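You operate a simulated robot arm through the tools that you are given. There is no shell and no other tool.

Carry out the task below with a simulated two-armed robot. There is one attempt and no reset: what you move stays moved.

Task
Set the zero knob back to 0, then run the blue wheel from the reject tray for a reading.
Fine: slide against the wheel; switch off once the figure shows and leave the wheel seated.
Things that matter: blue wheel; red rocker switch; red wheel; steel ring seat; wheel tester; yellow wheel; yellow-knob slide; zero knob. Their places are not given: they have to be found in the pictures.

It is judged by the outcome, as a careful person would: the job done as asked, and still so three seconds after it is handed in. It fails if anything else is knocked over, pushed out of place, dropped, spilled or broken.

Robot
Two 6-joint arms with fingered hands on one trunk that stands fixed in place. Base frame: the origin is at the foot of the trunk, x ahead of it, y to its left, z up. Lengths are in m, angles in rad, forces in N, time in s.
The left shoulder is at [0.07, 0.168, 1.26], the right one opposite. With the tool pointing down near the work surface each hand reaches from about 0.66 to 0.74 m from the base axis, measured 20 degrees to its own side. Payload 4 kg a hand.
Tool frame (each hand has its own): the origin (TCP) lies between the finger pads and is the grasp point; the fingertips stand 0.026 m ahead of it; z points along the fingers, y is the line along which they close. The gripper opens to 0.132 m; its body begins 0.073 m behind the TCP. The gripper is a hand of 3 fingers: y runs from the thumb to the fingers, the wrist lies at [0, 0, -0.224] in the tool frame, and closing takes about 1.5 s.
Orientation is told as [roll, pitch, yaw] about the base's x, y, z axes, in that order, counted from this pose: with the fingers straight down and closing along the base's y, the tool's x points along the base's -x, its y along +y and its z along -z.

Tools
- The arms move only by the tool play_rows. It takes "left_increments", "right_increments" or both (then of equal length, played together; a hand with none holds still); each is a list of rows, each an object (a shift or turn left out is 0, a gripper value left out holds the last) with "dp": the shift along the tool's x, y, z in units of 30 mm (1.0 is 30 mm), a list of three; "turn": the turn, a rotation vector about the tool's x, y, z in units of 6 degrees (1.0 is 6 degrees), a list of three. In form: [{"dp": [x, y, z], "turn": [rx, ry, rz]}, ...]. A call has 1 to 20 rows; each row shifts and turns the commanded pose from where the row before left it, along the tool's axes as they then stand. "left_claw" and "right_claw" are, for a hand that has rows, the finger opening in m, from 0 to 0.132, set as the call begins (left out, the last holds). A call with a number of a shift or a turn outside -1 to 1 is refused whole. Rows are played at 5 a second. More than 0.05 m and 0.15 rad between two rows, or a gripper value outside its range, and nothing of the call is played. Where a pose cannot be reached the arm comes as near as it can. A force on the tool above 50 N (or 10 N above the force at the start of the call, whichever is more), or a blocked arm, ends the call early, and 0.2 s more pass. Each finger travels about 0.108 m/s and halts on what it meets, pressing with about 29 N; the grip force reading is that of the motor and also rises with nothing between the fingers. The clock runs only during rows and for 0.2 s after the last one: add rows that do not move to give the fingers time. The reply holds the time, the measured pose of the TCP, the force on the tool along the base axes, the opening and the grip force, in the units named above and with some noise, with the torque about the TCP (base axes, N m) and any sound that the robot's microphone picked up, and new pictures: "pictures" is both (left out), scene, wrist or none (wrist: the cameras of the hands that moved).
- Cameras (640 x 400 px; columns grow to the right, rows downward): "scene" is now at [0.1035, 0.0238, 1.4488]; the picture's right is [0.43, -0.90, 0.00], its down [-0.82, -0.40, -0.42] and it looks along [0.38, 0.18, -0.91] (base axes); focal length 214 px, centre (320, 200). "left" rides on the left gripper at [-0.062, 0.003, -0.092] in its tool frame; the picture's right is [-0.05, -1.00, 0.00], its down [0.83, -0.04, -0.56] and it looks along [0.55, -0.03, 0.83] (tool axes); focal length 230 px, centre (320, 200). "right" rides on the right gripper at [0.061, 0.003, -0.092] in its tool frame; the picture's right is [-0.05, 1.00, 0.00], its down [-0.83, -0.04, -0.55] and it looks along [-0.55, -0.03, 0.83] (tool axes); focal length 230 px, centre (320, 200).
- raise_lower(by): slides the trunk up (or, below 0, down) by that many m; the arms and the scene camera ride with it, the base frame stays. It gives what a move gives, with no picture.
- curl_fingers(finger1, finger2, thumb_bend, hand): sets how far each is bent, from 0 (flat) to 100 (curled in); at 30 the hand is open as for a grip, at 70 the pads meet at the TCP. One left out holds its place. A second passes; each finger stops where it meets its share of the squeeze, and holds until it gets a number again. A gripper value or a shape takes the hand back. It gives what a move gives, with no picture; readings hold the bend of each and the force on the fingers (four entries, about 0 where the hand has none), thumb and palm.
- grasp_type(shape, hand): the hand has 3 fingers and takes this shape, open, in about a second: jaw (thumb against the fingers, like two jaws); tri (thumb and two fingers); tip (a fingertip pinch); poke (one finger out to press); point (the index stretched); flat (the hand flat); cup (the hand cupped); fist (a fist). The gripper value then closes the fingers along that shape, each until it touches; the sizes above hold for jaw. It gives what a move gives, with no picture.
- aim_head(pan, tilt): turns the head with the scene camera to pan (to the left, within 1.501 rad either way) and tilt (down, from -0.506 to 1.204), counted from straight ahead of the robot. It gives what a move gives, and a new picture of the scene camera.
- point_at(camera, pixels): there is no depth. For up to 12 entries [column, row, z] of the newest picture of that camera ("zoom" is the newest enlarged one), the place [x, y] in the base frame at which the ray of that pixel passes the height z, good to about 0.002 m. No time passes.
- close_up(camera, box): a new picture of the part [left, top, right, bottom] of that camera's present view, enlarged. No time passes.
- close_job(): hands the job in; it is judged then, once.

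Open the grippers and draw the arms clear of the work before you hand the job in, unless the task says otherwise.

The tools are called after ">>>" as name(argument=value, ...) on one line, values as JSON. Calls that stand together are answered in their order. play_rows: Moves the arms, as the interface text tells. Its arguments: {"type":"object","properties":{"left_increments":{"type":"array","items":{"type":"object","properties":{"dp":{"type":"array","items":{"type":"number"}},"turn":{"type":"array","items":{"type":"number"}}}}},"left_claw":{"type":"number"},"right_increments":{"type":"array","items":{"type":"object","properties":{"dp":{"type":"array","items":{"type":"number"}},"turn":{"type":"array","items":{"type":"number"}}}}},"right_claw":{"type":"number"},"pictures":{"type":"string","enum":["both","scene","wrist","none"]}},"required":[]} The other tools are called the same way: raise_lower (by) moves the trunk up or down; grasp_type (shape, hand) gives the hand a shape; curl_fingers (finger1, finger2, thumb_bend, hand) moves the fingers one by one; aim_head (pan, tilt) turns the head that bears the scene camera; point_at (camera, pixels) gives the place at which the rays of pixels pass given heights; close_up (camera, box) takes an enlarged picture of a part of a camera's view; close_job () hands the job in.

At the start:

```text
time_s: 0.0
left_ee_pos: [0.3253, 0.4118, 1.3022]
left_tool_rot: [-0.002, 0.001, 0.0]
left_ft_force: [-1.1, -0.4, -1.1]
left_ft_torque: [0.0, -0.02, -0.02]
left_grip_width: 0.1318
left_finger_force: 0.1
left_shape: jaw
left_bend: [30.0, 30.0, 30.0]
left_finger forces: [0.0, 0.0, 0.1, 0.0, 0.1, 0.1]
right_ee_pos: [0.0983, -0.302, 0.4161]
right_tool_rot: [0.1, -0.077, -1.547]
right_ft_force: [-0.1, -0.4, 1.1]
right_ft_torque: [-0.01, 0.01, 0.01]
right_grip_width: 0.1321
right_finger_force: 0.0
right_shape: jaw
right_bend: [30.0, 30.0, 30.0]
right_finger forces: [0.1, 0.0, 0.0, 0.0, 0.0, 0.0]
trunk travel left (down, up): [-0.705, 0.235]
head pan, tilt (commanded): [0.45, 1.14]
```

scene: 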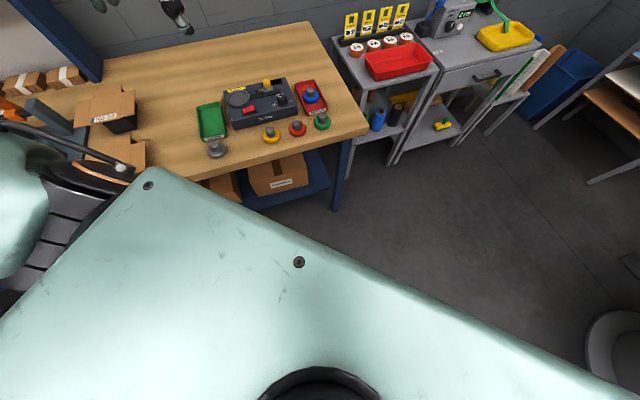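
right: 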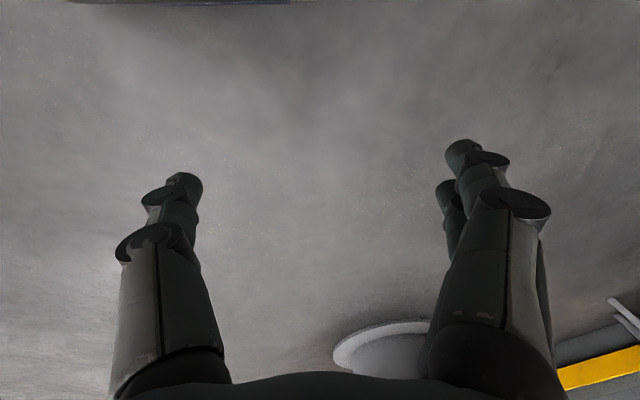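
left: 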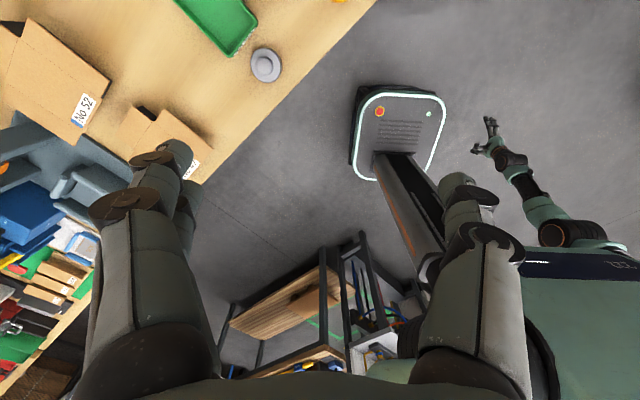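

The scene shows a wheel tester near (258,103) on the bench, with a green tray, a red reject tray at (310,98), and loose wheels in front. I'll enlarge that area.

>>> close_up(camera="scene", box=[180, 60, 350, 166])

>>> close_up(camera="scene", box=[215, 70, 335, 145])

```text
3.76 times, centred on (265, 113) of scene
```

zoom: 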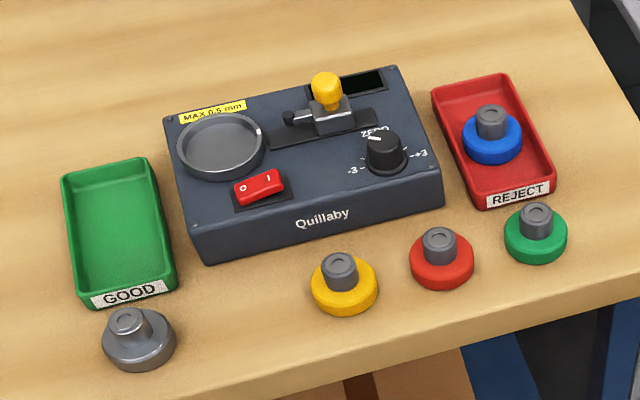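

```text
5.33 times, centred on (275, 108) of scene
```

zoom: 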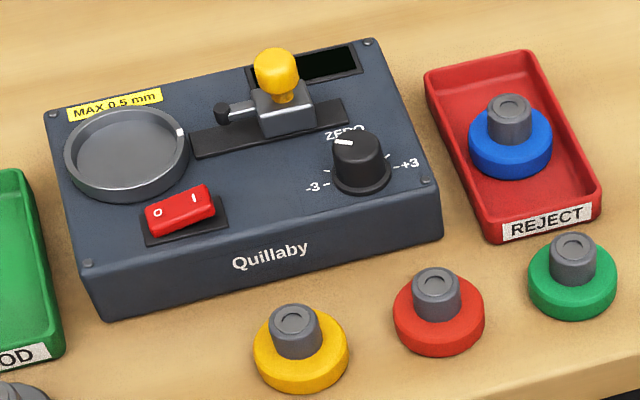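

Here I check where the main features lie for a few plausible bench heights, using the scene picture.

>>> point_at(camera="scene", pixels=[[258, 103, 0.75], [258, 103, 0.85], [258, 103, 0.95], [311, 97, 0.75], [311, 97, 0.85], [311, 97, 0.95], [215, 150, 0.75], [215, 150, 0.85], [215, 150, 0.95], [334, 210, 0.0], [368, 130, 0.85], [368, 130, 0.75]])

>>> close_up(camera="left", box=[120, 0, 380, 120])

```text
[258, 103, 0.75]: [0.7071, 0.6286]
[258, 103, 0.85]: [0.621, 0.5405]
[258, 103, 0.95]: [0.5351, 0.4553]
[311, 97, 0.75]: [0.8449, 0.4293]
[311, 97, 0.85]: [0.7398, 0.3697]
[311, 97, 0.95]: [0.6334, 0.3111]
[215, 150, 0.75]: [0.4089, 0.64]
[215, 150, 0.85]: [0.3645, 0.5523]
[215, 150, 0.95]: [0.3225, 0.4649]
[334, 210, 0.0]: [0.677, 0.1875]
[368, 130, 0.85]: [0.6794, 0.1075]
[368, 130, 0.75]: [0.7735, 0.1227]
```

```text
2.46 times, centred on (250, 60) of left
```

zoom: 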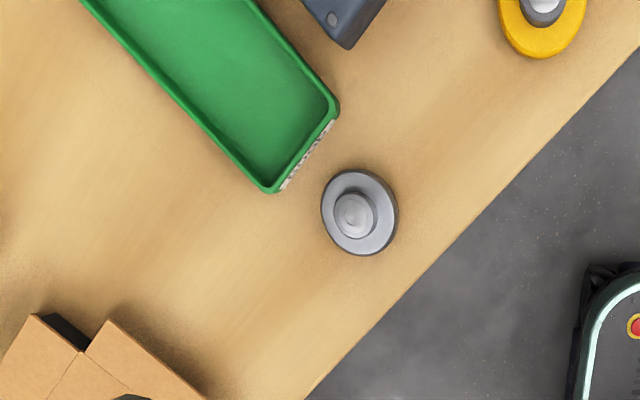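

I triangulate the grey wheel (scene ≈(216.6,151), left ≈(266,65)) to find the bench height.

>>> point_at(camera="left", pixels=[[266, 65, 0.75], [266, 65, 0.85], [266, 65, 0.9], [266, 65, 0.95], [266, 65, 1.0]])

>>> point_at(camera="scene", pixels=[[216.6, 151, 0.75], [216.6, 151, 0.85], [216.6, 151, 0.9], [216.6, 151, 0.95], [216.6, 151, 1.0]])

```text
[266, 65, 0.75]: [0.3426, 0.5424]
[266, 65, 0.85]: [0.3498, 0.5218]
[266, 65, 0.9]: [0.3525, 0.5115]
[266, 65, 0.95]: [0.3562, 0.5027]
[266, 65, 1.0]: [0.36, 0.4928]
```

```text
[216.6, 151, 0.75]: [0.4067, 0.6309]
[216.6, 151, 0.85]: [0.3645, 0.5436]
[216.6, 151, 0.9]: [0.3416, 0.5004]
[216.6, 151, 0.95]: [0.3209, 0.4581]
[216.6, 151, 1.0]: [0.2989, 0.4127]
```

Rays agree near z≈0.88, so the bench top is about 0.88 m and the tester lies at about (0.55, 0.47). I aim the head right at it for a better view.

>>> aim_head(pan=0.72, tilt=0.78)

```text
time_s: 0.8
left_ee_pos: [0.325, 0.4116, 1.3013]
left_tool_rot: [-0.002, 0.0, 0.0]
left_ft_force: [-0.3, 0.6, -0.5]
left_ft_torque: [-0.01, 0.01, 0.0]
left_grip_width: 0.1319
left_finger_force: 0.0
left_shape: jaw
left_bend: [30.0, 30.0, 30.0]
left_finger forces: [0.0, 0.0, 0.0, 0.1, 0.0, 0.0]
right_ee_pos: [0.0985, -0.3021, 0.4157]
right_tool_rot: [0.1, -0.078, -1.544]
right_ft_force: [0.7, 0.3, -0.1]
right_ft_torque: [-0.01, 0.01, -0.04]
right_grip_width: 0.132
right_finger_force: 0.2
right_shape: jaw
right_bend: [30.0, 30.0, 30.0]
right_finger forces: [0.0, 0.0, 0.0, 0.1, 0.0, 0.0]
trunk travel left (down, up): [-0.705, 0.235]
head pan, tilt (commanded): [0.721, 0.78]
```

scene: 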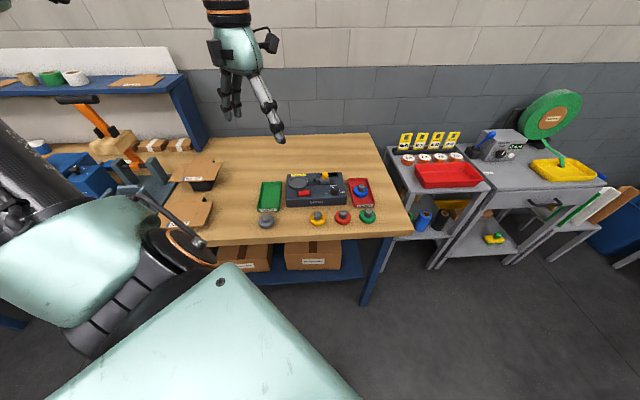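

The tester is now centred near (316,188). I enlarge it.

>>> close_up(camera="scene", box=[252, 160, 384, 242])

>>> close_up(camera="scene", box=[284, 166, 348, 206])

```text
4.85 times, centred on (318, 201) of scene
```

zoom: 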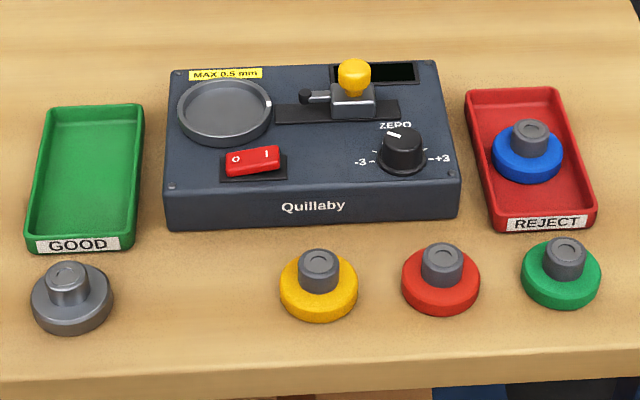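

```text
10.00 times, centred on (316, 186) of scene
```

zoom: 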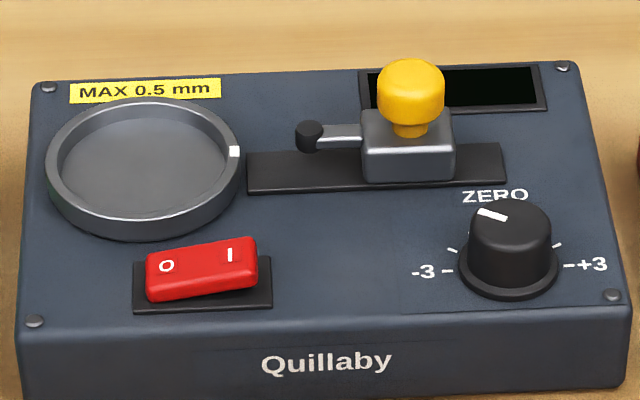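

I get tester-top corners, seat, knob, and wheel positions with height guesses (tester top ≈0.94, bench ≈0.88).

>>> point_at(camera="zoom", pixels=[[35, 85, 0.94], [578, 65, 0.94], [632, 295, 0.94], [15, 330, 0.94], [145, 170, 0.95], [510, 270, 0.94], [408, 150, 0.95], [210, 280, 0.95], [15, 330, 0.92], [632, 295, 0.92], [35, 85, 0.92], [308, 140, 0.96]])

>>> point_at(camera="scene", pixels=[[360, 190, 0.9], [265, 222, 0.88], [318, 218, 0.88], [343, 217, 0.88], [367, 215, 0.88], [412, 229, 0.88], [134, 249, 0.88]])

```text
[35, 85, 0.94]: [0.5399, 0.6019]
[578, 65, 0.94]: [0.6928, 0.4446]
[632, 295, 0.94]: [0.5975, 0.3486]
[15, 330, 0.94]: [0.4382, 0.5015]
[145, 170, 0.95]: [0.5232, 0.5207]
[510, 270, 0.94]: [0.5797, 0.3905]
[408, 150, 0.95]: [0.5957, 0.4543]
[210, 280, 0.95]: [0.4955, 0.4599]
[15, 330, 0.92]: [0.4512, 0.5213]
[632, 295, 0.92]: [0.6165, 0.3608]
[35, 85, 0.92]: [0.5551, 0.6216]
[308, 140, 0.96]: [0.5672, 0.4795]
```

```text
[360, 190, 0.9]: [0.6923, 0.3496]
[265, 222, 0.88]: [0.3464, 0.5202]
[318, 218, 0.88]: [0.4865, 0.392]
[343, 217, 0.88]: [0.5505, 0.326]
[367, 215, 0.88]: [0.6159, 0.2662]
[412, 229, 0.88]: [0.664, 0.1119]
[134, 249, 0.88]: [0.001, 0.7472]
```

The bench is turned about 46° to the left: its "right" runs along (0.72,-0.69) and its depth along (0.69,0.72). I turn the left hand to line up with it, staying high.

>>> play_rows(left_increments=[{"turn": [0, 0, -0.9625]}, {"turn": [0, 0, -0.9625]}, {"turn": [0, 0, -0.9625]}, {"turn": [0, 0, -0.9625]}, {"turn": [0, 0, -0.9625]}, {"turn": [0, 0, -0.9625]}, {"turn": [0, 0, -0.9625]}, {"turn": [0, 0, -0.9625]}, {"dp": [-0.8, -0.5, 0.3]}, {"dp": [-0.8, -0.5, 0.3]}, {"dp": [-0.8, -0.5, 0.3]}, {"dp": [-0.8, -0.5, 0.3]}, {"dp": [-0.8, -0.5, 0.3]}, {"dp": [-0.8, -0.5, 0.3]}, {"dp": [-0.8, -0.5, 0.3]}, {"dp": [-0.8, -0.5, 0.3]}], pictures="both")

```text
time_s: 4.2
left_ee_pos: [0.5273, 0.4816, 1.2214]
left_tool_rot: [-0.002, 0.0, 0.806]
left_ft_force: [0.3, 0.4, 0.2]
left_ft_torque: [0.03, 0.01, -0.01]
left_grip_width: 0.1318
left_finger_force: 0.0
left_shape: jaw
left_bend: [30.0, 30.0, 30.0]
left_finger forces: [0.0, 0.0, 0.0, 0.0, 0.0, 0.0]
left hand out of reach, approached as far as the arm can: row 15, 16
right_ee_pos: [0.0988, -0.301, 0.4161]
right_tool_rot: [0.097, -0.076, -1.546]
right_ft_force: [-0.5, 0.0, -1.1]
right_ft_torque: [-0.02, -0.01, 0.0]
right_grip_width: 0.1318
right_finger_force: 0.1
right_shape: jaw
right_bend: [30.0, 30.0, 30.0]
right_finger forces: [0.0, 0.1, 0.0, 0.0, 0.1, 0.0]
trunk travel left (down, up): [-0.705, 0.235]
head pan, tilt (commanded): [0.721, 0.78]
```

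scene: 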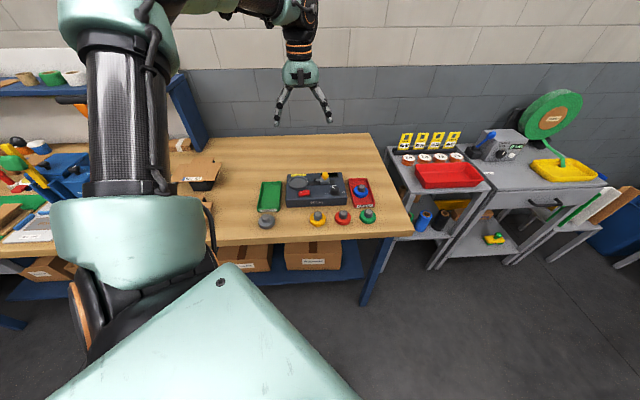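
left: 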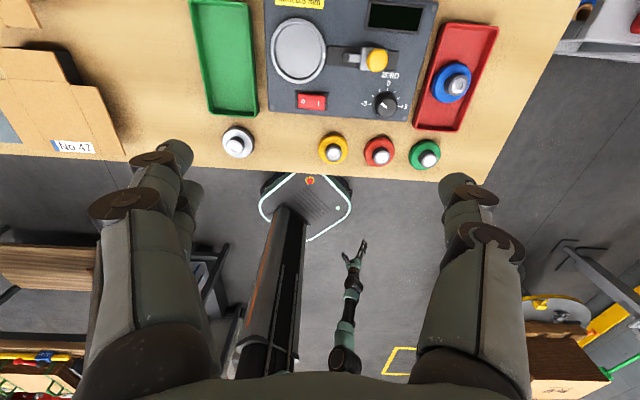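

The wrist camera now sees the tester from above; I enlarge the knob and seat to read the pointer.

>>> close_up(camera="left", box=[260, 0, 500, 150])

>>> close_up(camera="left", box=[345, 65, 425, 120])

```text
2.67 times, centred on (380, 75) of left
```

zoom: 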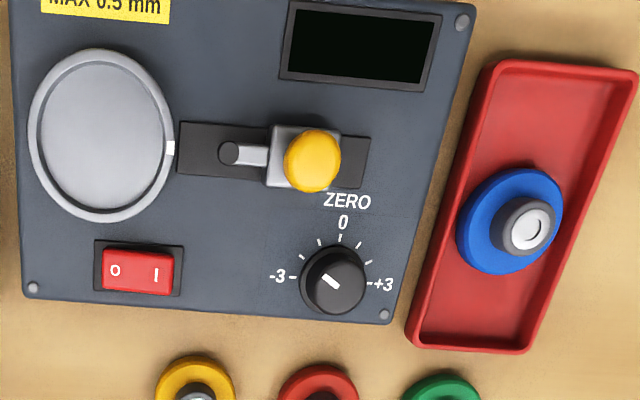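

```text
7.27 times, centred on (385, 92) of left
```

zoom: 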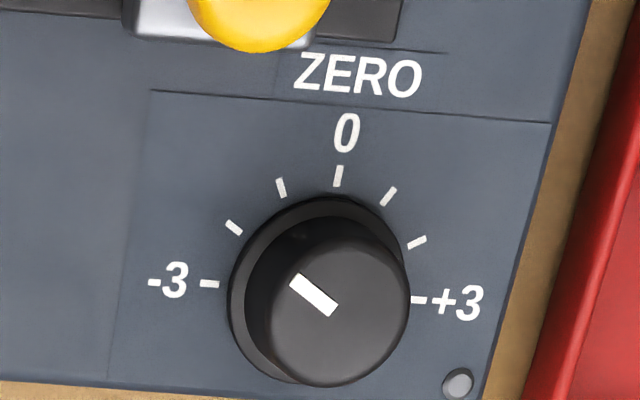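

The pointer stands at the -2 mark, so it needs 60° clockwise. Now I triangulate the tester screws using both cameras to fix the tester-top height.

>>> point_at(camera="left", pixels=[[272.5, 108, 0.92], [272.5, 108, 0.94], [272.5, 108, 0.96], [404, 117.7, 0.92], [404, 117.7, 0.94], [404, 117.7, 0.96], [433.6, 8.3, 0.92], [433.6, 8.3, 0.94], [433.6, 8.3, 0.96]])

>>> point_at(camera="scene", pixels=[[287.3, 198.1, 0.92], [287.3, 198.1, 0.94], [287.3, 198.1, 0.96], [345.3, 195.5, 0.92], [345.3, 195.5, 0.94], [345.3, 195.5, 0.96], [340.1, 172.7, 0.92], [340.1, 172.7, 0.94], [340.1, 172.7, 0.96]])

```text
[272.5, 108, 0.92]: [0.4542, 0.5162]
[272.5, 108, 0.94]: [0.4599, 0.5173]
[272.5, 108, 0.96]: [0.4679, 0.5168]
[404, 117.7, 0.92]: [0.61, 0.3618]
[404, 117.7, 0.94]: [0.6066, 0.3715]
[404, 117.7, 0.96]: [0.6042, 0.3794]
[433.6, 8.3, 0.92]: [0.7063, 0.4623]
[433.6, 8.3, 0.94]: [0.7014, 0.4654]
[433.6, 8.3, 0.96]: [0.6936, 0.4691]
```

```text
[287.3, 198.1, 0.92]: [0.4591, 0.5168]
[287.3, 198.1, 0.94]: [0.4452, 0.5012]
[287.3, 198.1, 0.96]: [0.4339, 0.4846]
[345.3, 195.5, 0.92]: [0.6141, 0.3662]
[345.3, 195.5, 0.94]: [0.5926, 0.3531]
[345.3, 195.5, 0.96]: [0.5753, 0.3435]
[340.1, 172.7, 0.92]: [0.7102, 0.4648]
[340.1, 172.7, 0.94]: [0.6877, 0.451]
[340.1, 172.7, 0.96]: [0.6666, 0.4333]
```

Both cameras agree at z≈0.921 for the tester top. I now locate seat, knob, rocker, slide, and blue wheel with the overhead view.

>>> point_at(camera="left", pixels=[[298, 50.3, 0.93], [298, 50.3, 0.94], [384.2, 104.5, 0.921], [387.8, 107.1, 0.945], [450.8, 83.2, 0.88], [450.8, 83.2, 0.9], [458.7, 86.2, 0.92], [377, 60, 0.98], [345.9, 57.4, 0.95], [311.8, 101.6, 0.93], [298, 50.3, 0.921]])

>>> close_up(camera="scene", box=[340, 172, 380, 212])

```text
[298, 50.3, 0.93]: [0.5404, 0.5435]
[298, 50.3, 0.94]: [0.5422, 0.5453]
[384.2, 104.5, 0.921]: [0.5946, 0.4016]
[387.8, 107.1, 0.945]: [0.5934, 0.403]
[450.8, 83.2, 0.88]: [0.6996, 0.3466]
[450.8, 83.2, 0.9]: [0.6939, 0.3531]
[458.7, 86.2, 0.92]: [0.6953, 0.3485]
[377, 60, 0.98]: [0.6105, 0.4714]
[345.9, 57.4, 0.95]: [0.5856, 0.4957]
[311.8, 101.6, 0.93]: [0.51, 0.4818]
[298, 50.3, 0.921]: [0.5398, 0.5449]
```

```text
10.00 times, centred on (360, 192) of scene
```

zoom: 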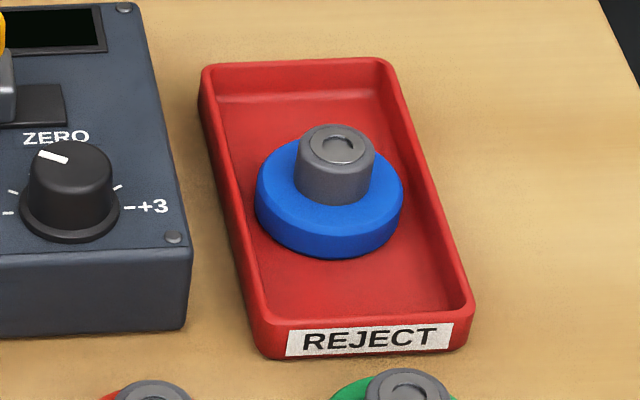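

Targets in the base frame: knob ≈(0.594,0.402), seat ≈(0.540,0.544), rocker ≈(0.510,0.482), slide knob ≈(0.611,0.471), blue wheel ≈(0.695,0.349). I move the hand down and right to hover over the zero knob and check reach.

>>> play_rows(left_increments=[{"dp": [0.06, -0.384, 0.9]}, {"dp": [0.06, -0.384, 0.9]}, {"dp": [0.06, -0.384, 0.9]}, {"dp": [0.06, -0.384, 0.9]}, {"dp": [0.06, -0.384, 0.9]}, {"dp": [0.06, -0.384, 0.9]}, {"dp": [0.06, -0.384, 0.7]}], pictures="both")

```text
time_s: 5.8
left_ee_pos: [0.5364, 0.4453, 1.0329]
left_tool_rot: [-0.004, -0.002, 0.806]
left_ft_force: [0.3, 0.5, 0.4]
left_ft_torque: [-0.03, 0.0, -0.02]
left_grip_width: 0.1316
left_finger_force: 0.1
left_shape: jaw
left_bend: [30.0, 30.0, 30.0]
left_finger forces: [0.0, 0.0, 0.1, 0.0, 0.0, 0.1]
left hand out of reach, approached as far as the arm can: row 1, 2, 3, 4, 5, 6, 7
right_ee_pos: [0.0995, -0.303, 0.4163]
right_tool_rot: [0.096, -0.075, -1.546]
right_ft_force: [-0.2, 0.5, 0.4]
right_ft_torque: [-0.03, 0.0, -0.02]
right_grip_width: 0.1318
right_finger_force: 0.0
right_shape: jaw
right_bend: [30.0, 30.0, 30.0]
right_finger forces: [0.1, 0.0, 0.0, 0.0, 0.1, 0.0]
trunk travel left (down, up): [-0.705, 0.235]
head pan, tilt (commanded): [0.721, 0.78]
```

scene: 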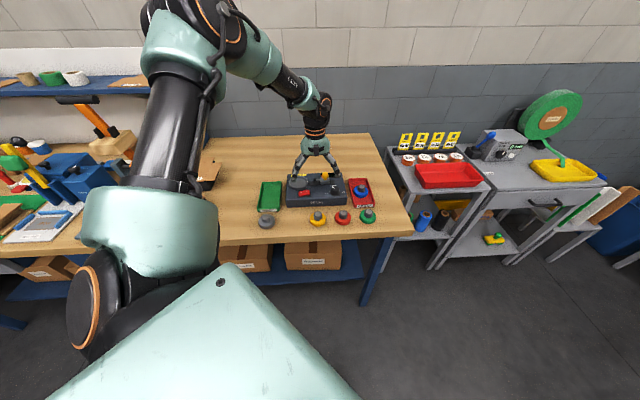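
left: 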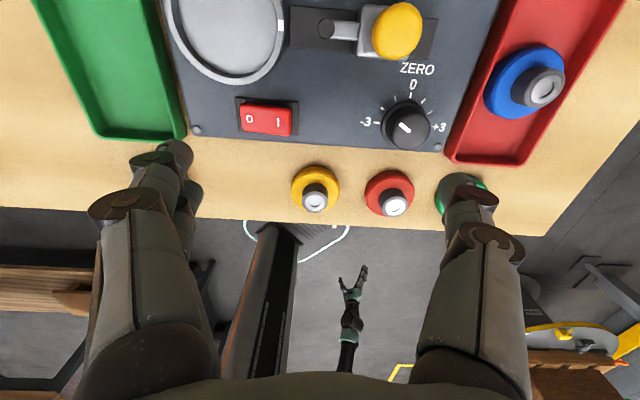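

The shortfall is purely sideways (about 0.07 m to the right), so it looks like a wrist-yaw limit rather than stretch. I raise a little, turn the hand's yaw the other way, and see if it reaches.

>>> play_rows(left_increments=[{"dp": [0, 0, -1]}, {"dp": [0, 0, -1]}, {"turn": [0, 0, 1]}, {"turn": [0, 0, 1]}, {"turn": [0, 0, 1]}, {"turn": [0, 0, 1]}, {"turn": [0, 0, 1]}, {"turn": [0, 0, 1]}, {"turn": [0, 0, 1]}, {"turn": [0, 0, 1]}], pictures="both")

```text
time_s: 8.0
left_ee_pos: [0.5339, 0.4482, 1.0932]
left_tool_rot: [0.0, 0.0, -0.033]
left_ft_force: [0.2, 0.1, -0.2]
left_ft_torque: [-0.02, 0.02, -0.02]
left_grip_width: 0.1319
left_finger_force: 0.0
left_shape: jaw
left_bend: [30.0, 30.0, 30.0]
left_finger forces: [0.0, 0.0, 0.0, 0.0, 0.0, 0.1]
left hand out of reach, approached as far as the arm can: row 4
right_ee_pos: [0.0983, -0.3023, 0.4155]
right_tool_rot: [0.098, -0.076, -1.546]
right_ft_force: [-0.6, 0.3, 0.3]
right_ft_torque: [-0.01, -0.02, -0.01]
right_grip_width: 0.132
right_finger_force: 0.1
right_shape: jaw
right_bend: [30.0, 30.0, 30.0]
right_finger forces: [0.0, 0.0, 0.1, 0.0, 0.1, 0.0]
trunk travel left (down, up): [-0.705, 0.235]
head pan, tilt (commanded): [0.721, 0.78]
```

scene: 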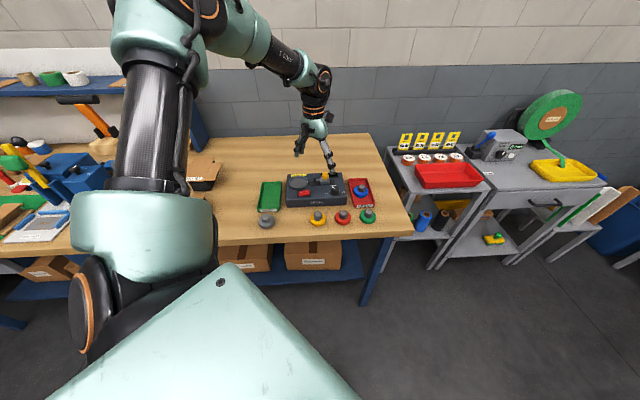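
left: 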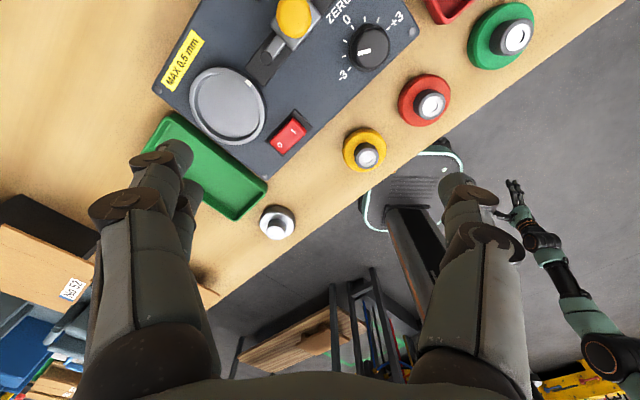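

The commanded pose sticks where it got. Now with yaw≈0 I try moving over the knob again (base +0.060, −0.046).

>>> play_rows(left_increments=[{"dp": [-0.5, -0.38, 0]}, {"dp": [-0.5, -0.38, 0]}, {"dp": [-0.5, -0.38, 0]}, {"dp": [-0.5, -0.38, 0]}], pictures="none")

```text
time_s: 9.0
left_ee_pos: [0.5342, 0.4485, 1.0925]
left_tool_rot: [0.001, 0.0, -0.03]
left_ft_force: [0.0, -0.1, -1.0]
left_ft_torque: [0.01, 0.0, -0.04]
left_grip_width: 0.132
left_finger_force: 0.0
left_shape: jaw
left_bend: [30.0, 30.0, 30.0]
left_finger forces: [0.1, 0.0, 0.1, 0.0, 0.1, 0.0]
left hand out of reach, approached as far as the arm can: row 1, 2, 3, 4
right_ee_pos: [0.098, -0.3022, 0.4154]
right_tool_rot: [0.1, -0.077, -1.546]
right_ft_force: [-0.1, 1.2, -0.4]
right_ft_torque: [0.0, 0.0, -0.02]
right_grip_width: 0.1319
right_finger_force: 0.1
right_shape: jaw
right_bend: [30.0, 30.0, 30.0]
right_finger forces: [0.0, 0.0, 0.0, 0.0, 0.0, 0.1]
trunk travel left (down, up): [-0.705, 0.235]
head pan, tilt (commanded): [0.721, 0.78]
```

No motion at all along that direction. I probe which direction is limited by trying pure base −y.

>>> play_rows(left_increments=[{"dp": [0, -0.5, 0]}, {"dp": [0, -0.5, 0]}], pictures="none")

>>> play_rows(left_increments=[{"dp": [-0.4, 0, 0]}, {"dp": [-0.4, 0, 0]}], pictures="none")

```text
time_s: 9.6
left_ee_pos: [0.5189, 0.4293, 1.0911]
left_tool_rot: [-0.003, -0.003, -0.03]
left_ft_force: [-0.4, 0.0, 0.3]
left_ft_torque: [-0.01, 0.0, -0.01]
left_grip_width: 0.132
left_finger_force: 0.1
left_shape: jaw
left_bend: [30.0, 30.0, 30.0]
left_finger forces: [0.0, 0.0, 0.0, 0.0, 0.0, 0.1]
left hand out of reach, approached as far as the arm can: row 1, 2
right_ee_pos: [0.0977, -0.3014, 0.4149]
right_tool_rot: [0.1, -0.076, -1.546]
right_ft_force: [-1.0, 0.1, -0.5]
right_ft_torque: [0.02, 0.0, 0.04]
right_grip_width: 0.1318
right_finger_force: 0.1
right_shape: jaw
right_bend: [30.0, 30.0, 30.0]
right_finger forces: [0.0, 0.0, 0.0, 0.1, 0.0, 0.0]
trunk travel left (down, up): [-0.705, 0.235]
head pan, tilt (commanded): [0.721, 0.78]
```

```text
time_s: 10.2
left_ee_pos: [0.53, 0.4415, 1.09]
left_tool_rot: [-0.002, -0.001, -0.032]
left_ft_force: [0.1, 0.6, -0.4]
left_ft_torque: [0.01, -0.03, -0.01]
left_grip_width: 0.132
left_finger_force: 0.0
left_shape: jaw
left_bend: [30.0, 30.0, 30.0]
left_finger forces: [0.1, 0.1, 0.0, 0.1, 0.0, 0.1]
left hand out of reach, approached as far as the arm can: row 1, 2
right_ee_pos: [0.0979, -0.3011, 0.4148]
right_tool_rot: [0.1, -0.078, -1.545]
right_ft_force: [0.0, 0.3, -0.4]
right_ft_torque: [0.02, 0.0, 0.01]
right_grip_width: 0.1321
right_finger_force: 0.0
right_shape: jaw
right_bend: [30.0, 30.0, 30.0]
right_finger forces: [0.0, 0.0, 0.0, 0.0, 0.1, 0.0]
trunk travel left (down, up): [-0.705, 0.235]
head pan, tilt (commanded): [0.721, 0.78]
```

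The hand slides along an oblique boundary, so it's a joint limit that eases when the hand is lower relative to the shoulder. I raise the trunk to change that relation.

>>> raise_lower(by=0.15)

>>> play_rows(left_increments=[{"dp": [0, 0, 1]}, {"dp": [0, 0, 1]}, {"dp": [0, 0, 1]}, {"dp": [0, 0, 1]}, {"dp": [-0.4, -0.4, 0]}, {"dp": [-0.4, -0.4, 0]}, {"dp": [-0.4, -0.4, 0]}], pictures="scene")

```text
time_s: 12.0
left_ee_pos: [0.5281, 0.4399, 1.239]
left_tool_rot: [-0.001, -0.003, -0.031]
left_ft_force: [-0.6, -1.3, -0.4]
left_ft_torque: [0.0, 0.01, -0.04]
left_grip_width: 0.132
left_finger_force: 0.0
left_shape: jaw
left_bend: [30.0, 30.0, 30.0]
left_finger forces: [0.1, 0.1, 0.1, 0.1, 0.0, 0.1]
right_ee_pos: [0.0973, -0.3016, 0.5665]
right_tool_rot: [0.1, -0.075, -1.546]
right_ft_force: [0.4, 0.3, 0.4]
right_ft_torque: [0.0, 0.0, -0.01]
right_grip_width: 0.1317
right_finger_force: 0.1
right_shape: jaw
right_bend: [30.0, 30.0, 30.0]
right_finger forces: [0.0, 0.0, 0.0, 0.0, 0.0, 0.1]
trunk travel left (down, up): [-0.855, 0.085]
head pan, tilt (commanded): [0.721, 0.78]
```

```text
time_s: 13.6
left_ee_pos: [0.5271, 0.4392, 1.1217]
left_tool_rot: [-0.003, -0.001, -0.03]
left_ft_force: [-0.2, -0.5, 0.5]
left_ft_torque: [0.01, 0.03, 0.01]
left_grip_width: 0.1317
left_finger_force: 0.2
left_shape: jaw
left_bend: [30.0, 30.0, 30.0]
left_finger forces: [0.0, 0.0, 0.0, 0.1, 0.0, 0.1]
left hand out of reach, approached as far as the arm can: row 5, 6, 7
right_ee_pos: [0.0976, -0.3012, 0.565]
right_tool_rot: [0.099, -0.077, -1.548]
right_ft_force: [-0.7, -0.1, 0.4]
right_ft_torque: [-0.01, 0.01, 0.03]
right_grip_width: 0.1318
right_finger_force: 0.1
right_shape: jaw
right_bend: [30.0, 30.0, 30.0]
right_finger forces: [0.2, 0.1, 0.1, 0.0, 0.0, 0.0]
trunk travel left (down, up): [-0.855, 0.085]
head pan, tilt (commanded): [0.721, 0.78]
```

scene: 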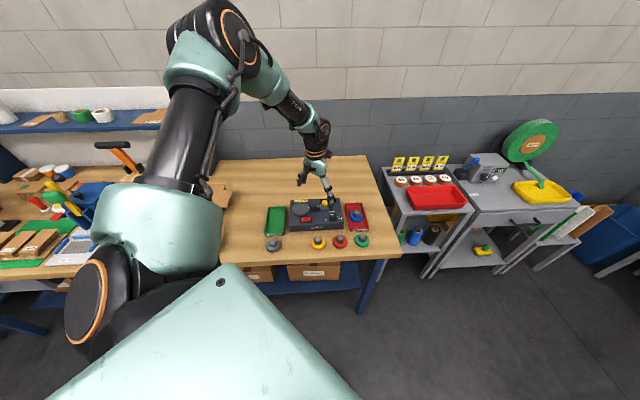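

Same boundary even lower. I back the hand off toward the robot and test whether it can pass to the right closer in.

>>> play_rows(left_increments=[{"dp": [0.8, -0.6, -0.5]}, {"dp": [0.8, -0.6, -0.5]}, {"dp": [0.8, -0.6, 0]}, {"dp": [0.8, -0.6, 0]}, {"dp": [0.8, -0.6, 0]}, {"dp": [0, -0.8, 0]}, {"dp": [0, -0.8, 0]}, {"dp": [0, -0.8, 0]}, {"dp": [0, -0.8, 0]}], pictures="scene")

```text
time_s: 15.6
left_ee_pos: [0.3721, 0.3086, 1.1556]
left_tool_rot: [-0.001, -0.002, -0.03]
left_ft_force: [0.6, 1.0, 0.0]
left_ft_torque: [0.02, 0.0, 0.02]
left_grip_width: 0.1318
left_finger_force: 0.0
left_shape: jaw
left_bend: [30.0, 30.0, 30.0]
left_finger forces: [0.0, 0.1, 0.0, 0.1, 0.0, 0.0]
left hand out of reach, approached as far as the arm can: row 7, 8, 9
right_ee_pos: [0.0982, -0.3022, 0.5651]
right_tool_rot: [0.101, -0.076, -1.547]
right_ft_force: [0.2, -0.6, 0.0]
right_ft_torque: [0.04, -0.02, 0.0]
right_grip_width: 0.1318
right_finger_force: 0.0
right_shape: jaw
right_bend: [30.0, 30.0, 30.0]
right_finger forces: [0.0, 0.0, 0.0, 0.1, 0.1, 0.0]
trunk travel left (down, up): [-0.855, 0.085]
head pan, tilt (commanded): [0.721, 0.78]
```

scene: 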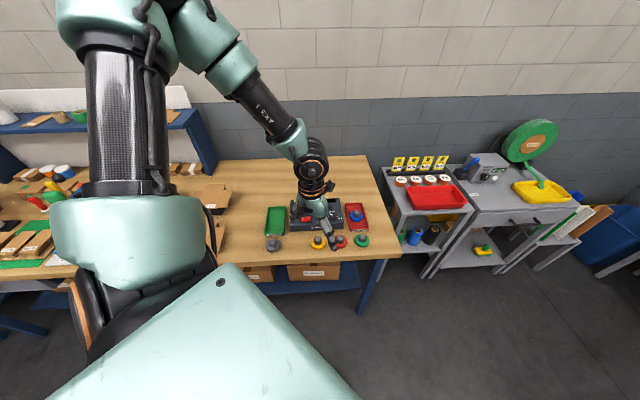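

The boundary persists closer in. I look at the arm itself to understand its posture by turning the head toward the elbow.

>>> aim_head(pan=1.0, tilt=0.1)

```text
time_s: 16.6
left_ee_pos: [0.3718, 0.3087, 1.1555]
left_tool_rot: [-0.002, -0.003, -0.03]
left_ft_force: [-0.8, 0.6, 0.1]
left_ft_torque: [-0.01, -0.03, 0.0]
left_grip_width: 0.1319
left_finger_force: 0.0
left_shape: jaw
left_bend: [30.0, 30.0, 30.0]
left_finger forces: [0.0, 0.1, 0.0, 0.0, 0.1, 0.1]
right_ee_pos: [0.0984, -0.301, 0.565]
right_tool_rot: [0.1, -0.078, -1.548]
right_ft_force: [0.6, 0.8, 0.5]
right_ft_torque: [0.04, -0.04, -0.01]
right_grip_width: 0.1319
right_finger_force: 0.2
right_shape: jaw
right_bend: [30.0, 30.0, 30.0]
right_finger forces: [0.1, 0.0, 0.1, 0.1, 0.0, 0.0]
trunk travel left (down, up): [-0.855, 0.085]
head pan, tilt (commanded): [1.0, 0.099]
```

scene: 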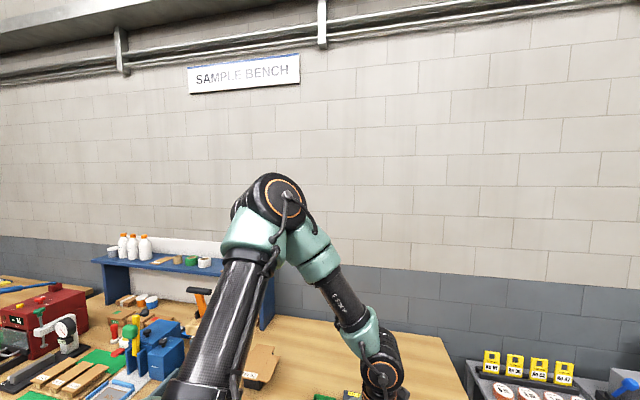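

The arm is UR-like with the elbow up. I zoom in on the elbow to judge the orientation of the arm plane.

>>> close_up(camera="scene", box=[160, 160, 440, 400])

>>> aim_head(pan=1.2, tilt=0.75)

```text
1.67 times, centred on (300, 280) of scene
```

zoom: 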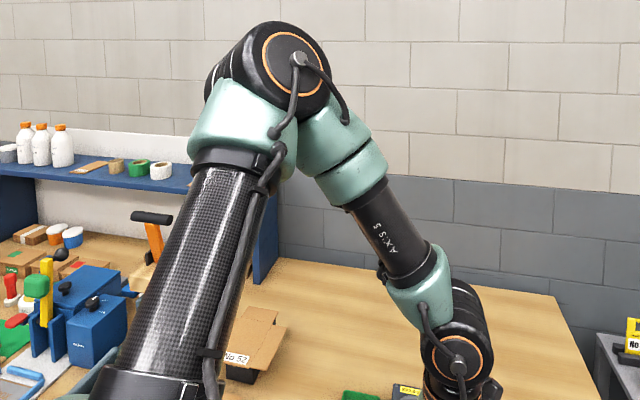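

```text
time_s: 17.7
left_ee_pos: [0.3721, 0.3083, 1.1558]
left_tool_rot: [-0.003, -0.003, -0.032]
left_ft_force: [-0.3, 0.7, 0.2]
left_ft_torque: [0.0, 0.0, -0.02]
left_grip_width: 0.1317
left_finger_force: 0.0
left_shape: jaw
left_bend: [30.0, 30.0, 30.0]
left_finger forces: [0.0, 0.0, 0.0, 0.0, 0.0, 0.1]
right_ee_pos: [0.0982, -0.3015, 0.5648]
right_tool_rot: [0.098, -0.076, -1.547]
right_ft_force: [0.0, 0.2, 0.5]
right_ft_torque: [-0.02, 0.0, 0.01]
right_grip_width: 0.1318
right_finger_force: 0.0
right_shape: jaw
right_bend: [30.0, 30.0, 30.0]
right_finger forces: [0.0, 0.0, 0.1, 0.0, 0.1, 0.1]
trunk travel left (down, up): [-0.855, 0.085]
head pan, tilt (commanded): [1.201, 0.75]
```

scene: 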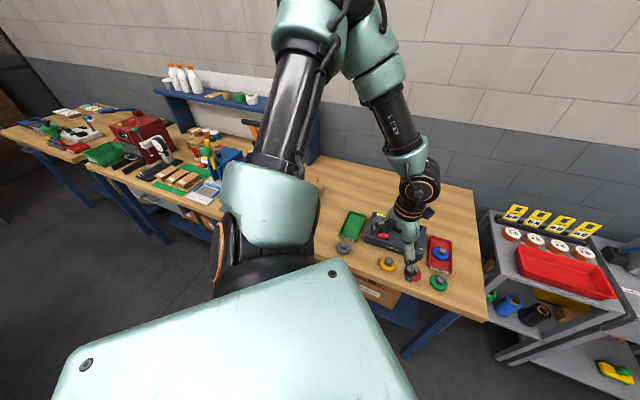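

I want the actual elbow/wrist geometry, so I aim the head to see both rings and cast rays through them.

>>> aim_head(pan=1.0, tilt=0.3)

>>> close_up(camera="scene", box=[160, 100, 480, 300])

>>> close_up(camera="scene", box=[320, 250, 480, 400])

```text
time_s: 18.6
left_ee_pos: [0.3728, 0.3082, 1.1565]
left_tool_rot: [-0.002, -0.003, -0.031]
left_ft_force: [0.3, -0.9, -0.6]
left_ft_torque: [-0.03, -0.02, 0.01]
left_grip_width: 0.1318
left_finger_force: 0.1
left_shape: jaw
left_bend: [30.0, 30.0, 30.0]
left_finger forces: [0.1, 0.1, 0.0, 0.1, 0.0, 0.0]
right_ee_pos: [0.0972, -0.3019, 0.5646]
right_tool_rot: [0.099, -0.076, -1.549]
right_ft_force: [0.2, 0.0, -0.2]
right_ft_torque: [0.0, 0.0, -0.04]
right_grip_width: 0.132
right_finger_force: 0.1
right_shape: jaw
right_bend: [30.0, 30.0, 30.0]
right_finger forces: [0.1, 0.1, 0.0, 0.0, 0.0, 0.1]
trunk travel left (down, up): [-0.855, 0.085]
head pan, tilt (commanded): [1.0, 0.3]
```

scene: 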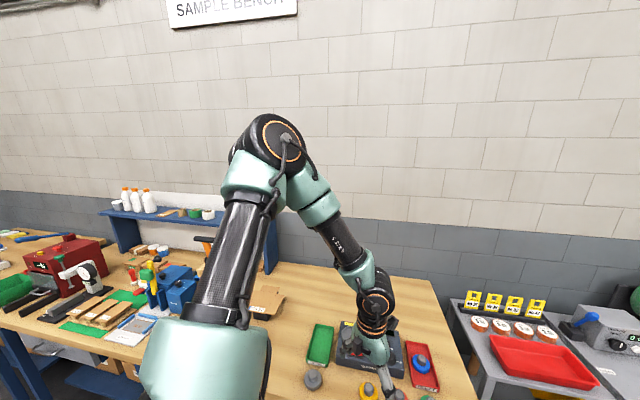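

```text
2.00 times, centred on (320, 200) of scene
```

zoom: 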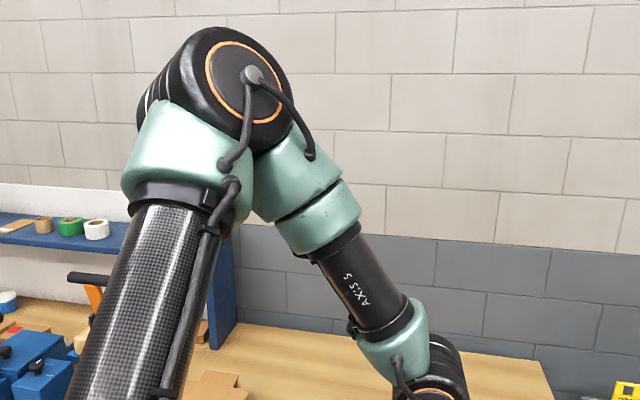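

```text
2.67 times, centred on (400, 325) of scene
```

zoom: 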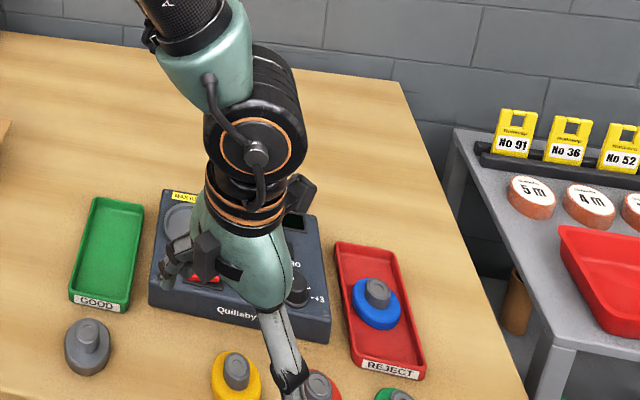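

The arm is a yaw–pitch–pitch plus roll–pitch–roll type. I move outward along the boundary again and look at the posture to see which joint is at its stop.

>>> play_rows(left_increments=[{"dp": [-0.8, 0.8, 0]}, {"dp": [-0.8, 0.8, 0]}, {"dp": [-0.8, 0.8, 0]}, {"dp": [-0.8, 0.8, 0]}, {"dp": [-0.8, 0.6, 0]}, {"dp": [-0.8, 0.6, 0]}], pictures="scene")

>>> close_up(camera="scene", box=[160, 60, 480, 260])

```text
time_s: 20.0
left_ee_pos: [0.521, 0.4355, 1.1545]
left_tool_rot: [-0.002, 0.002, -0.03]
left_ft_force: [-0.4, 0.3, 0.4]
left_ft_torque: [-0.01, -0.02, 0.0]
left_grip_width: 0.132
left_finger_force: 0.0
left_shape: jaw
left_bend: [30.0, 30.0, 30.0]
left_finger forces: [0.1, 0.0, 0.0, 0.0, 0.0, 0.0]
right_ee_pos: [0.0979, -0.3019, 0.5655]
right_tool_rot: [0.097, -0.075, -1.546]
right_ft_force: [0.2, -0.3, -0.3]
right_ft_torque: [0.0, 0.02, 0.01]
right_grip_width: 0.1317
right_finger_force: 0.1
right_shape: jaw
right_bend: [30.0, 30.0, 30.0]
right_finger forces: [0.1, 0.0, 0.0, 0.0, 0.0, 0.0]
trunk travel left (down, up): [-0.855, 0.085]
head pan, tilt (commanded): [1.0, 0.3]
```

scene: 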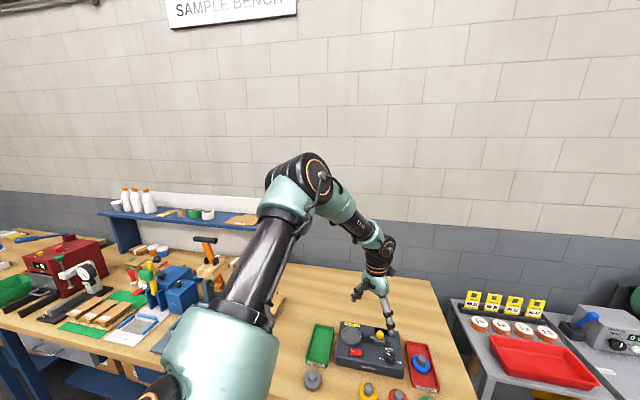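

```text
2.00 times, centred on (320, 160) of scene
```

zoom: 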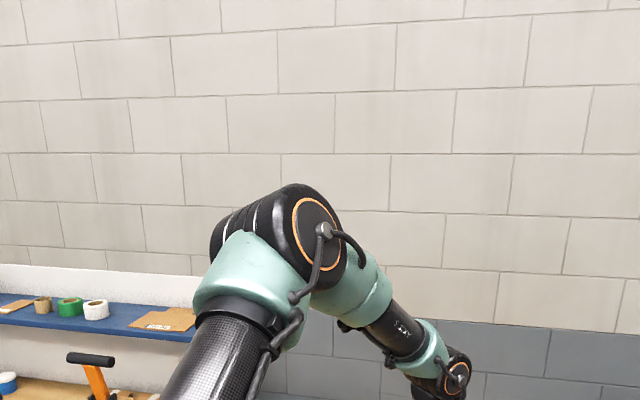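

Posture looks far from stretched. I test whether yaw further negative, or a different height, frees the motion to the right.

>>> play_rows(left_increments=[{"turn": [0, 0, 1]}, {"turn": [0, 0, 1]}, {"turn": [0, 0, 1]}, {"turn": [0, 0, 1]}, {"turn": [0, 0, 1]}, {"turn": [0, 0, 1]}, {"turn": [0, 0, 1]}, {"turn": [0, 0, 1]}, {"turn": [0, 0, 1]}, {"turn": [0, 0, 1]}], pictures="none")

>>> play_rows(left_increments=[{"dp": [0.4, 0.2, 0]}, {"dp": [0.4, 0.2, 0]}, {"dp": [0.4, 0.2, 0]}], pictures="none")

```text
time_s: 22.2
left_ee_pos: [0.5201, 0.4338, 1.1553]
left_tool_rot: [0.0, -0.002, -1.081]
left_ft_force: [0.3, -0.7, 0.5]
left_ft_torque: [0.02, -0.02, 0.03]
left_grip_width: 0.132
left_finger_force: 0.1
left_shape: jaw
left_bend: [30.0, 30.0, 30.0]
left_finger forces: [0.0, 0.0, 0.0, 0.0, 0.0, 0.0]
right_ee_pos: [0.0973, -0.3009, 0.5652]
right_tool_rot: [0.1, -0.078, -1.548]
right_ft_force: [0.3, -0.2, 1.7]
right_ft_torque: [0.02, 0.02, -0.02]
right_grip_width: 0.132
right_finger_force: 0.0
right_shape: jaw
right_bend: [30.0, 30.0, 30.0]
right_finger forces: [0.1, 0.1, 0.0, 0.0, 0.0, 0.0]
trunk travel left (down, up): [-0.855, 0.085]
head pan, tilt (commanded): [1.0, 0.3]
```

```text
time_s: 23.0
left_ee_pos: [0.5198, 0.4757, 1.155]
left_tool_rot: [0.001, -0.001, -1.078]
left_ft_force: [-0.3, -0.1, 0.3]
left_ft_torque: [0.0, 0.0, 0.0]
left_grip_width: 0.1318
left_finger_force: 0.1
left_shape: jaw
left_bend: [30.0, 30.0, 30.0]
left_finger forces: [0.0, 0.0, 0.0, 0.0, 0.0, 0.0]
right_ee_pos: [0.0977, -0.3016, 0.5665]
right_tool_rot: [0.1, -0.077, -1.547]
right_ft_force: [-0.4, 0.2, 0.8]
right_ft_torque: [-0.01, 0.04, 0.02]
right_grip_width: 0.1317
right_finger_force: 0.0
right_shape: jaw
right_bend: [30.0, 30.0, 30.0]
right_finger forces: [0.0, 0.0, 0.1, 0.0, 0.0, 0.1]
trunk travel left (down, up): [-0.855, 0.085]
head pan, tilt (commanded): [1.0, 0.3]
```

That went left freely (as commanded). Now the opposite, to the right past the boundary, at this yaw (−62°).

>>> play_rows(left_increments=[{"dp": [-0.4, -0.2, 0]}, {"dp": [-0.4, -0.2, 0]}, {"dp": [-0.4, -0.2, 0]}, {"dp": [-0.4, -0.2, 0]}, {"dp": [-0.4, -0.2, 0]}, {"dp": [-0.4, -0.2, 0]}], pictures="none")

```text
time_s: 24.4
left_ee_pos: [0.5053, 0.4097, 1.157]
left_tool_rot: [0.0, -0.002, -1.078]
left_ft_force: [1.0, 0.0, -0.3]
left_ft_torque: [-0.04, -0.04, 0.01]
left_grip_width: 0.1318
left_finger_force: 0.0
left_shape: jaw
left_bend: [30.0, 30.0, 30.0]
left_finger forces: [0.0, 0.0, 0.0, 0.0, 0.0, 0.0]
left hand out of reach, approached as far as the arm can: row 4, 5, 6
right_ee_pos: [0.0964, -0.3014, 0.5661]
right_tool_rot: [0.1, -0.076, -1.547]
right_ft_force: [0.2, 0.5, -0.9]
right_ft_torque: [-0.02, 0.0, -0.02]
right_grip_width: 0.1319
right_finger_force: 0.0
right_shape: jaw
right_bend: [30.0, 30.0, 30.0]
right_finger forces: [0.0, 0.1, 0.0, 0.0, 0.0, 0.0]
trunk travel left (down, up): [-0.855, 0.085]
head pan, tilt (commanded): [1.0, 0.3]
```

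The same boundary holds (azimuth ≈39–40° from the base). I try lower: TCP to about z=1.04, then push right.

>>> play_rows(left_increments=[{"dp": [0, 0, 1]}, {"dp": [0, 0, 1]}, {"dp": [0, 0, 1]}, {"dp": [0, 0, 1]}, {"dp": [-0.4, -0.2, 0]}, {"dp": [-0.4, -0.2, 0]}, {"dp": [-0.4, -0.2, 0]}], pictures="none")

```text
time_s: 26.0
left_ee_pos: [0.4754, 0.4013, 1.0466]
left_tool_rot: [0.003, -0.004, -1.078]
left_ft_force: [0.6, 1.1, 0.3]
left_ft_torque: [0.02, 0.01, 0.02]
left_grip_width: 0.1321
left_finger_force: 0.1
left_shape: jaw
left_bend: [30.0, 30.0, 30.0]
left_finger forces: [0.0, 0.0, 0.0, 0.0, 0.0, 0.0]
left hand out of reach, approached as far as the arm can: row 2, 3, 4, 5, 6, 7
right_ee_pos: [0.0987, -0.3016, 0.5654]
right_tool_rot: [0.099, -0.077, -1.548]
right_ft_force: [1.0, -0.2, -0.4]
right_ft_torque: [0.0, -0.01, 0.01]
right_grip_width: 0.1321
right_finger_force: 0.0
right_shape: jaw
right_bend: [30.0, 30.0, 30.0]
right_finger forces: [0.0, 0.0, 0.0, 0.0, 0.0, 0.1]
trunk travel left (down, up): [-0.855, 0.085]
head pan, tilt (commanded): [1.0, 0.3]
```

Lower is a bit worse. To learn which joint binds, I go back up, return yaw to ~0, and then tilt the fingers 12° to the right and push right to see how the limit shifts.

>>> play_rows(left_increments=[{"dp": [0, 0, -1], "turn": [0, 0, -1]}, {"dp": [0, 0, -1], "turn": [0, 0, -1]}, {"dp": [0, 0, -1], "turn": [0, 0, -1]}, {"dp": [0, 0, -0.5], "turn": [0, 0, -1]}, {"turn": [0, 0, -1]}, {"turn": [0, 0, -1]}, {"turn": [0, 0, -1]}, {"turn": [0, 0, -1]}, {"turn": [0, 0, -1]}, {"turn": [0, 0, -1]}, {"turn": [1, 0, 0]}, {"turn": [1, 0, 0]}, {"dp": [0, -0.7, 0]}, {"dp": [0, -0.7, 0]}, {"dp": [0, -0.7, 0]}, {"dp": [0, -0.7, 0]}], pictures="none")

```text
time_s: 29.4
left_ee_pos: [0.4652, 0.3253, 1.1683]
left_tool_rot: [-0.211, -0.004, -0.029]
left_ft_force: [-0.1, -0.9, 0.3]
left_ft_torque: [-0.01, 0.0, 0.01]
left_grip_width: 0.132
left_finger_force: 0.0
left_shape: jaw
left_bend: [30.0, 30.0, 30.0]
left_finger forces: [0.0, 0.1, 0.0, 0.1, 0.1, 0.0]
left hand out of reach, approached as far as the arm can: row 16
right_ee_pos: [0.0978, -0.3012, 0.5645]
right_tool_rot: [0.099, -0.075, -1.548]
right_ft_force: [0.5, -0.7, 0.1]
right_ft_torque: [0.0, -0.03, 0.0]
right_grip_width: 0.1317
right_finger_force: 0.1
right_shape: jaw
right_bend: [30.0, 30.0, 30.0]
right_finger forces: [0.1, 0.0, 0.1, 0.1, 0.1, 0.0]
trunk travel left (down, up): [-0.855, 0.085]
head pan, tilt (commanded): [1.0, 0.3]
```

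The limit acts on wrist position, not hand orientation. I look at the elbow ring closely in the present posture to see the arm-plane angle.

>>> close_up(camera="scene", box=[220, 100, 420, 300])

>>> aim_head(pan=1.45, tilt=0.6)

```text
2.00 times, centred on (320, 200) of scene
```

zoom: 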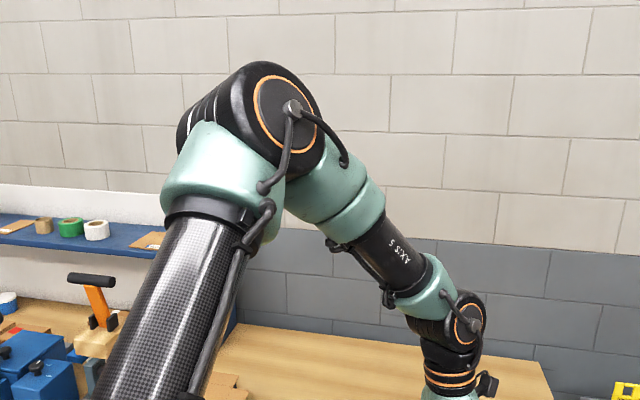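

```text
time_s: 30.3
left_ee_pos: [0.4646, 0.327, 1.1683]
left_tool_rot: [-0.212, -0.004, -0.031]
left_ft_force: [-0.1, 0.5, -0.5]
left_ft_torque: [0.0, 0.0, -0.01]
left_grip_width: 0.1319
left_finger_force: 0.2
left_shape: jaw
left_bend: [30.0, 30.0, 30.0]
left_finger forces: [0.0, 0.0, 0.0, 0.1, 0.0, 0.1]
right_ee_pos: [0.0972, -0.3018, 0.5671]
right_tool_rot: [0.099, -0.077, -1.545]
right_ft_force: [-0.5, -0.5, -0.1]
right_ft_torque: [-0.02, -0.03, 0.01]
right_grip_width: 0.1318
right_finger_force: 0.0
right_shape: jaw
right_bend: [30.0, 30.0, 30.0]
right_finger forces: [0.0, 0.0, 0.1, 0.0, 0.0, 0.0]
trunk travel left (down, up): [-0.855, 0.085]
head pan, tilt (commanded): [1.45, 0.6]
```

scene: 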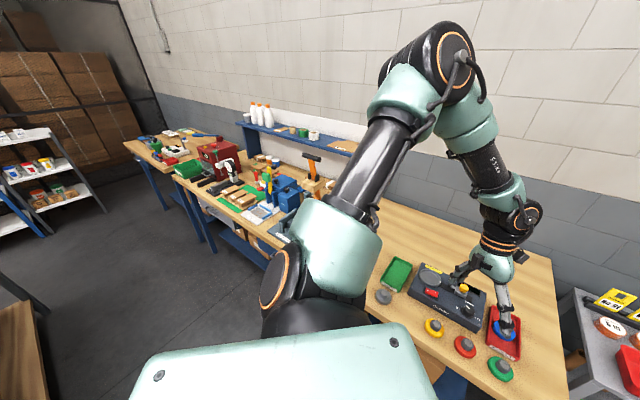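

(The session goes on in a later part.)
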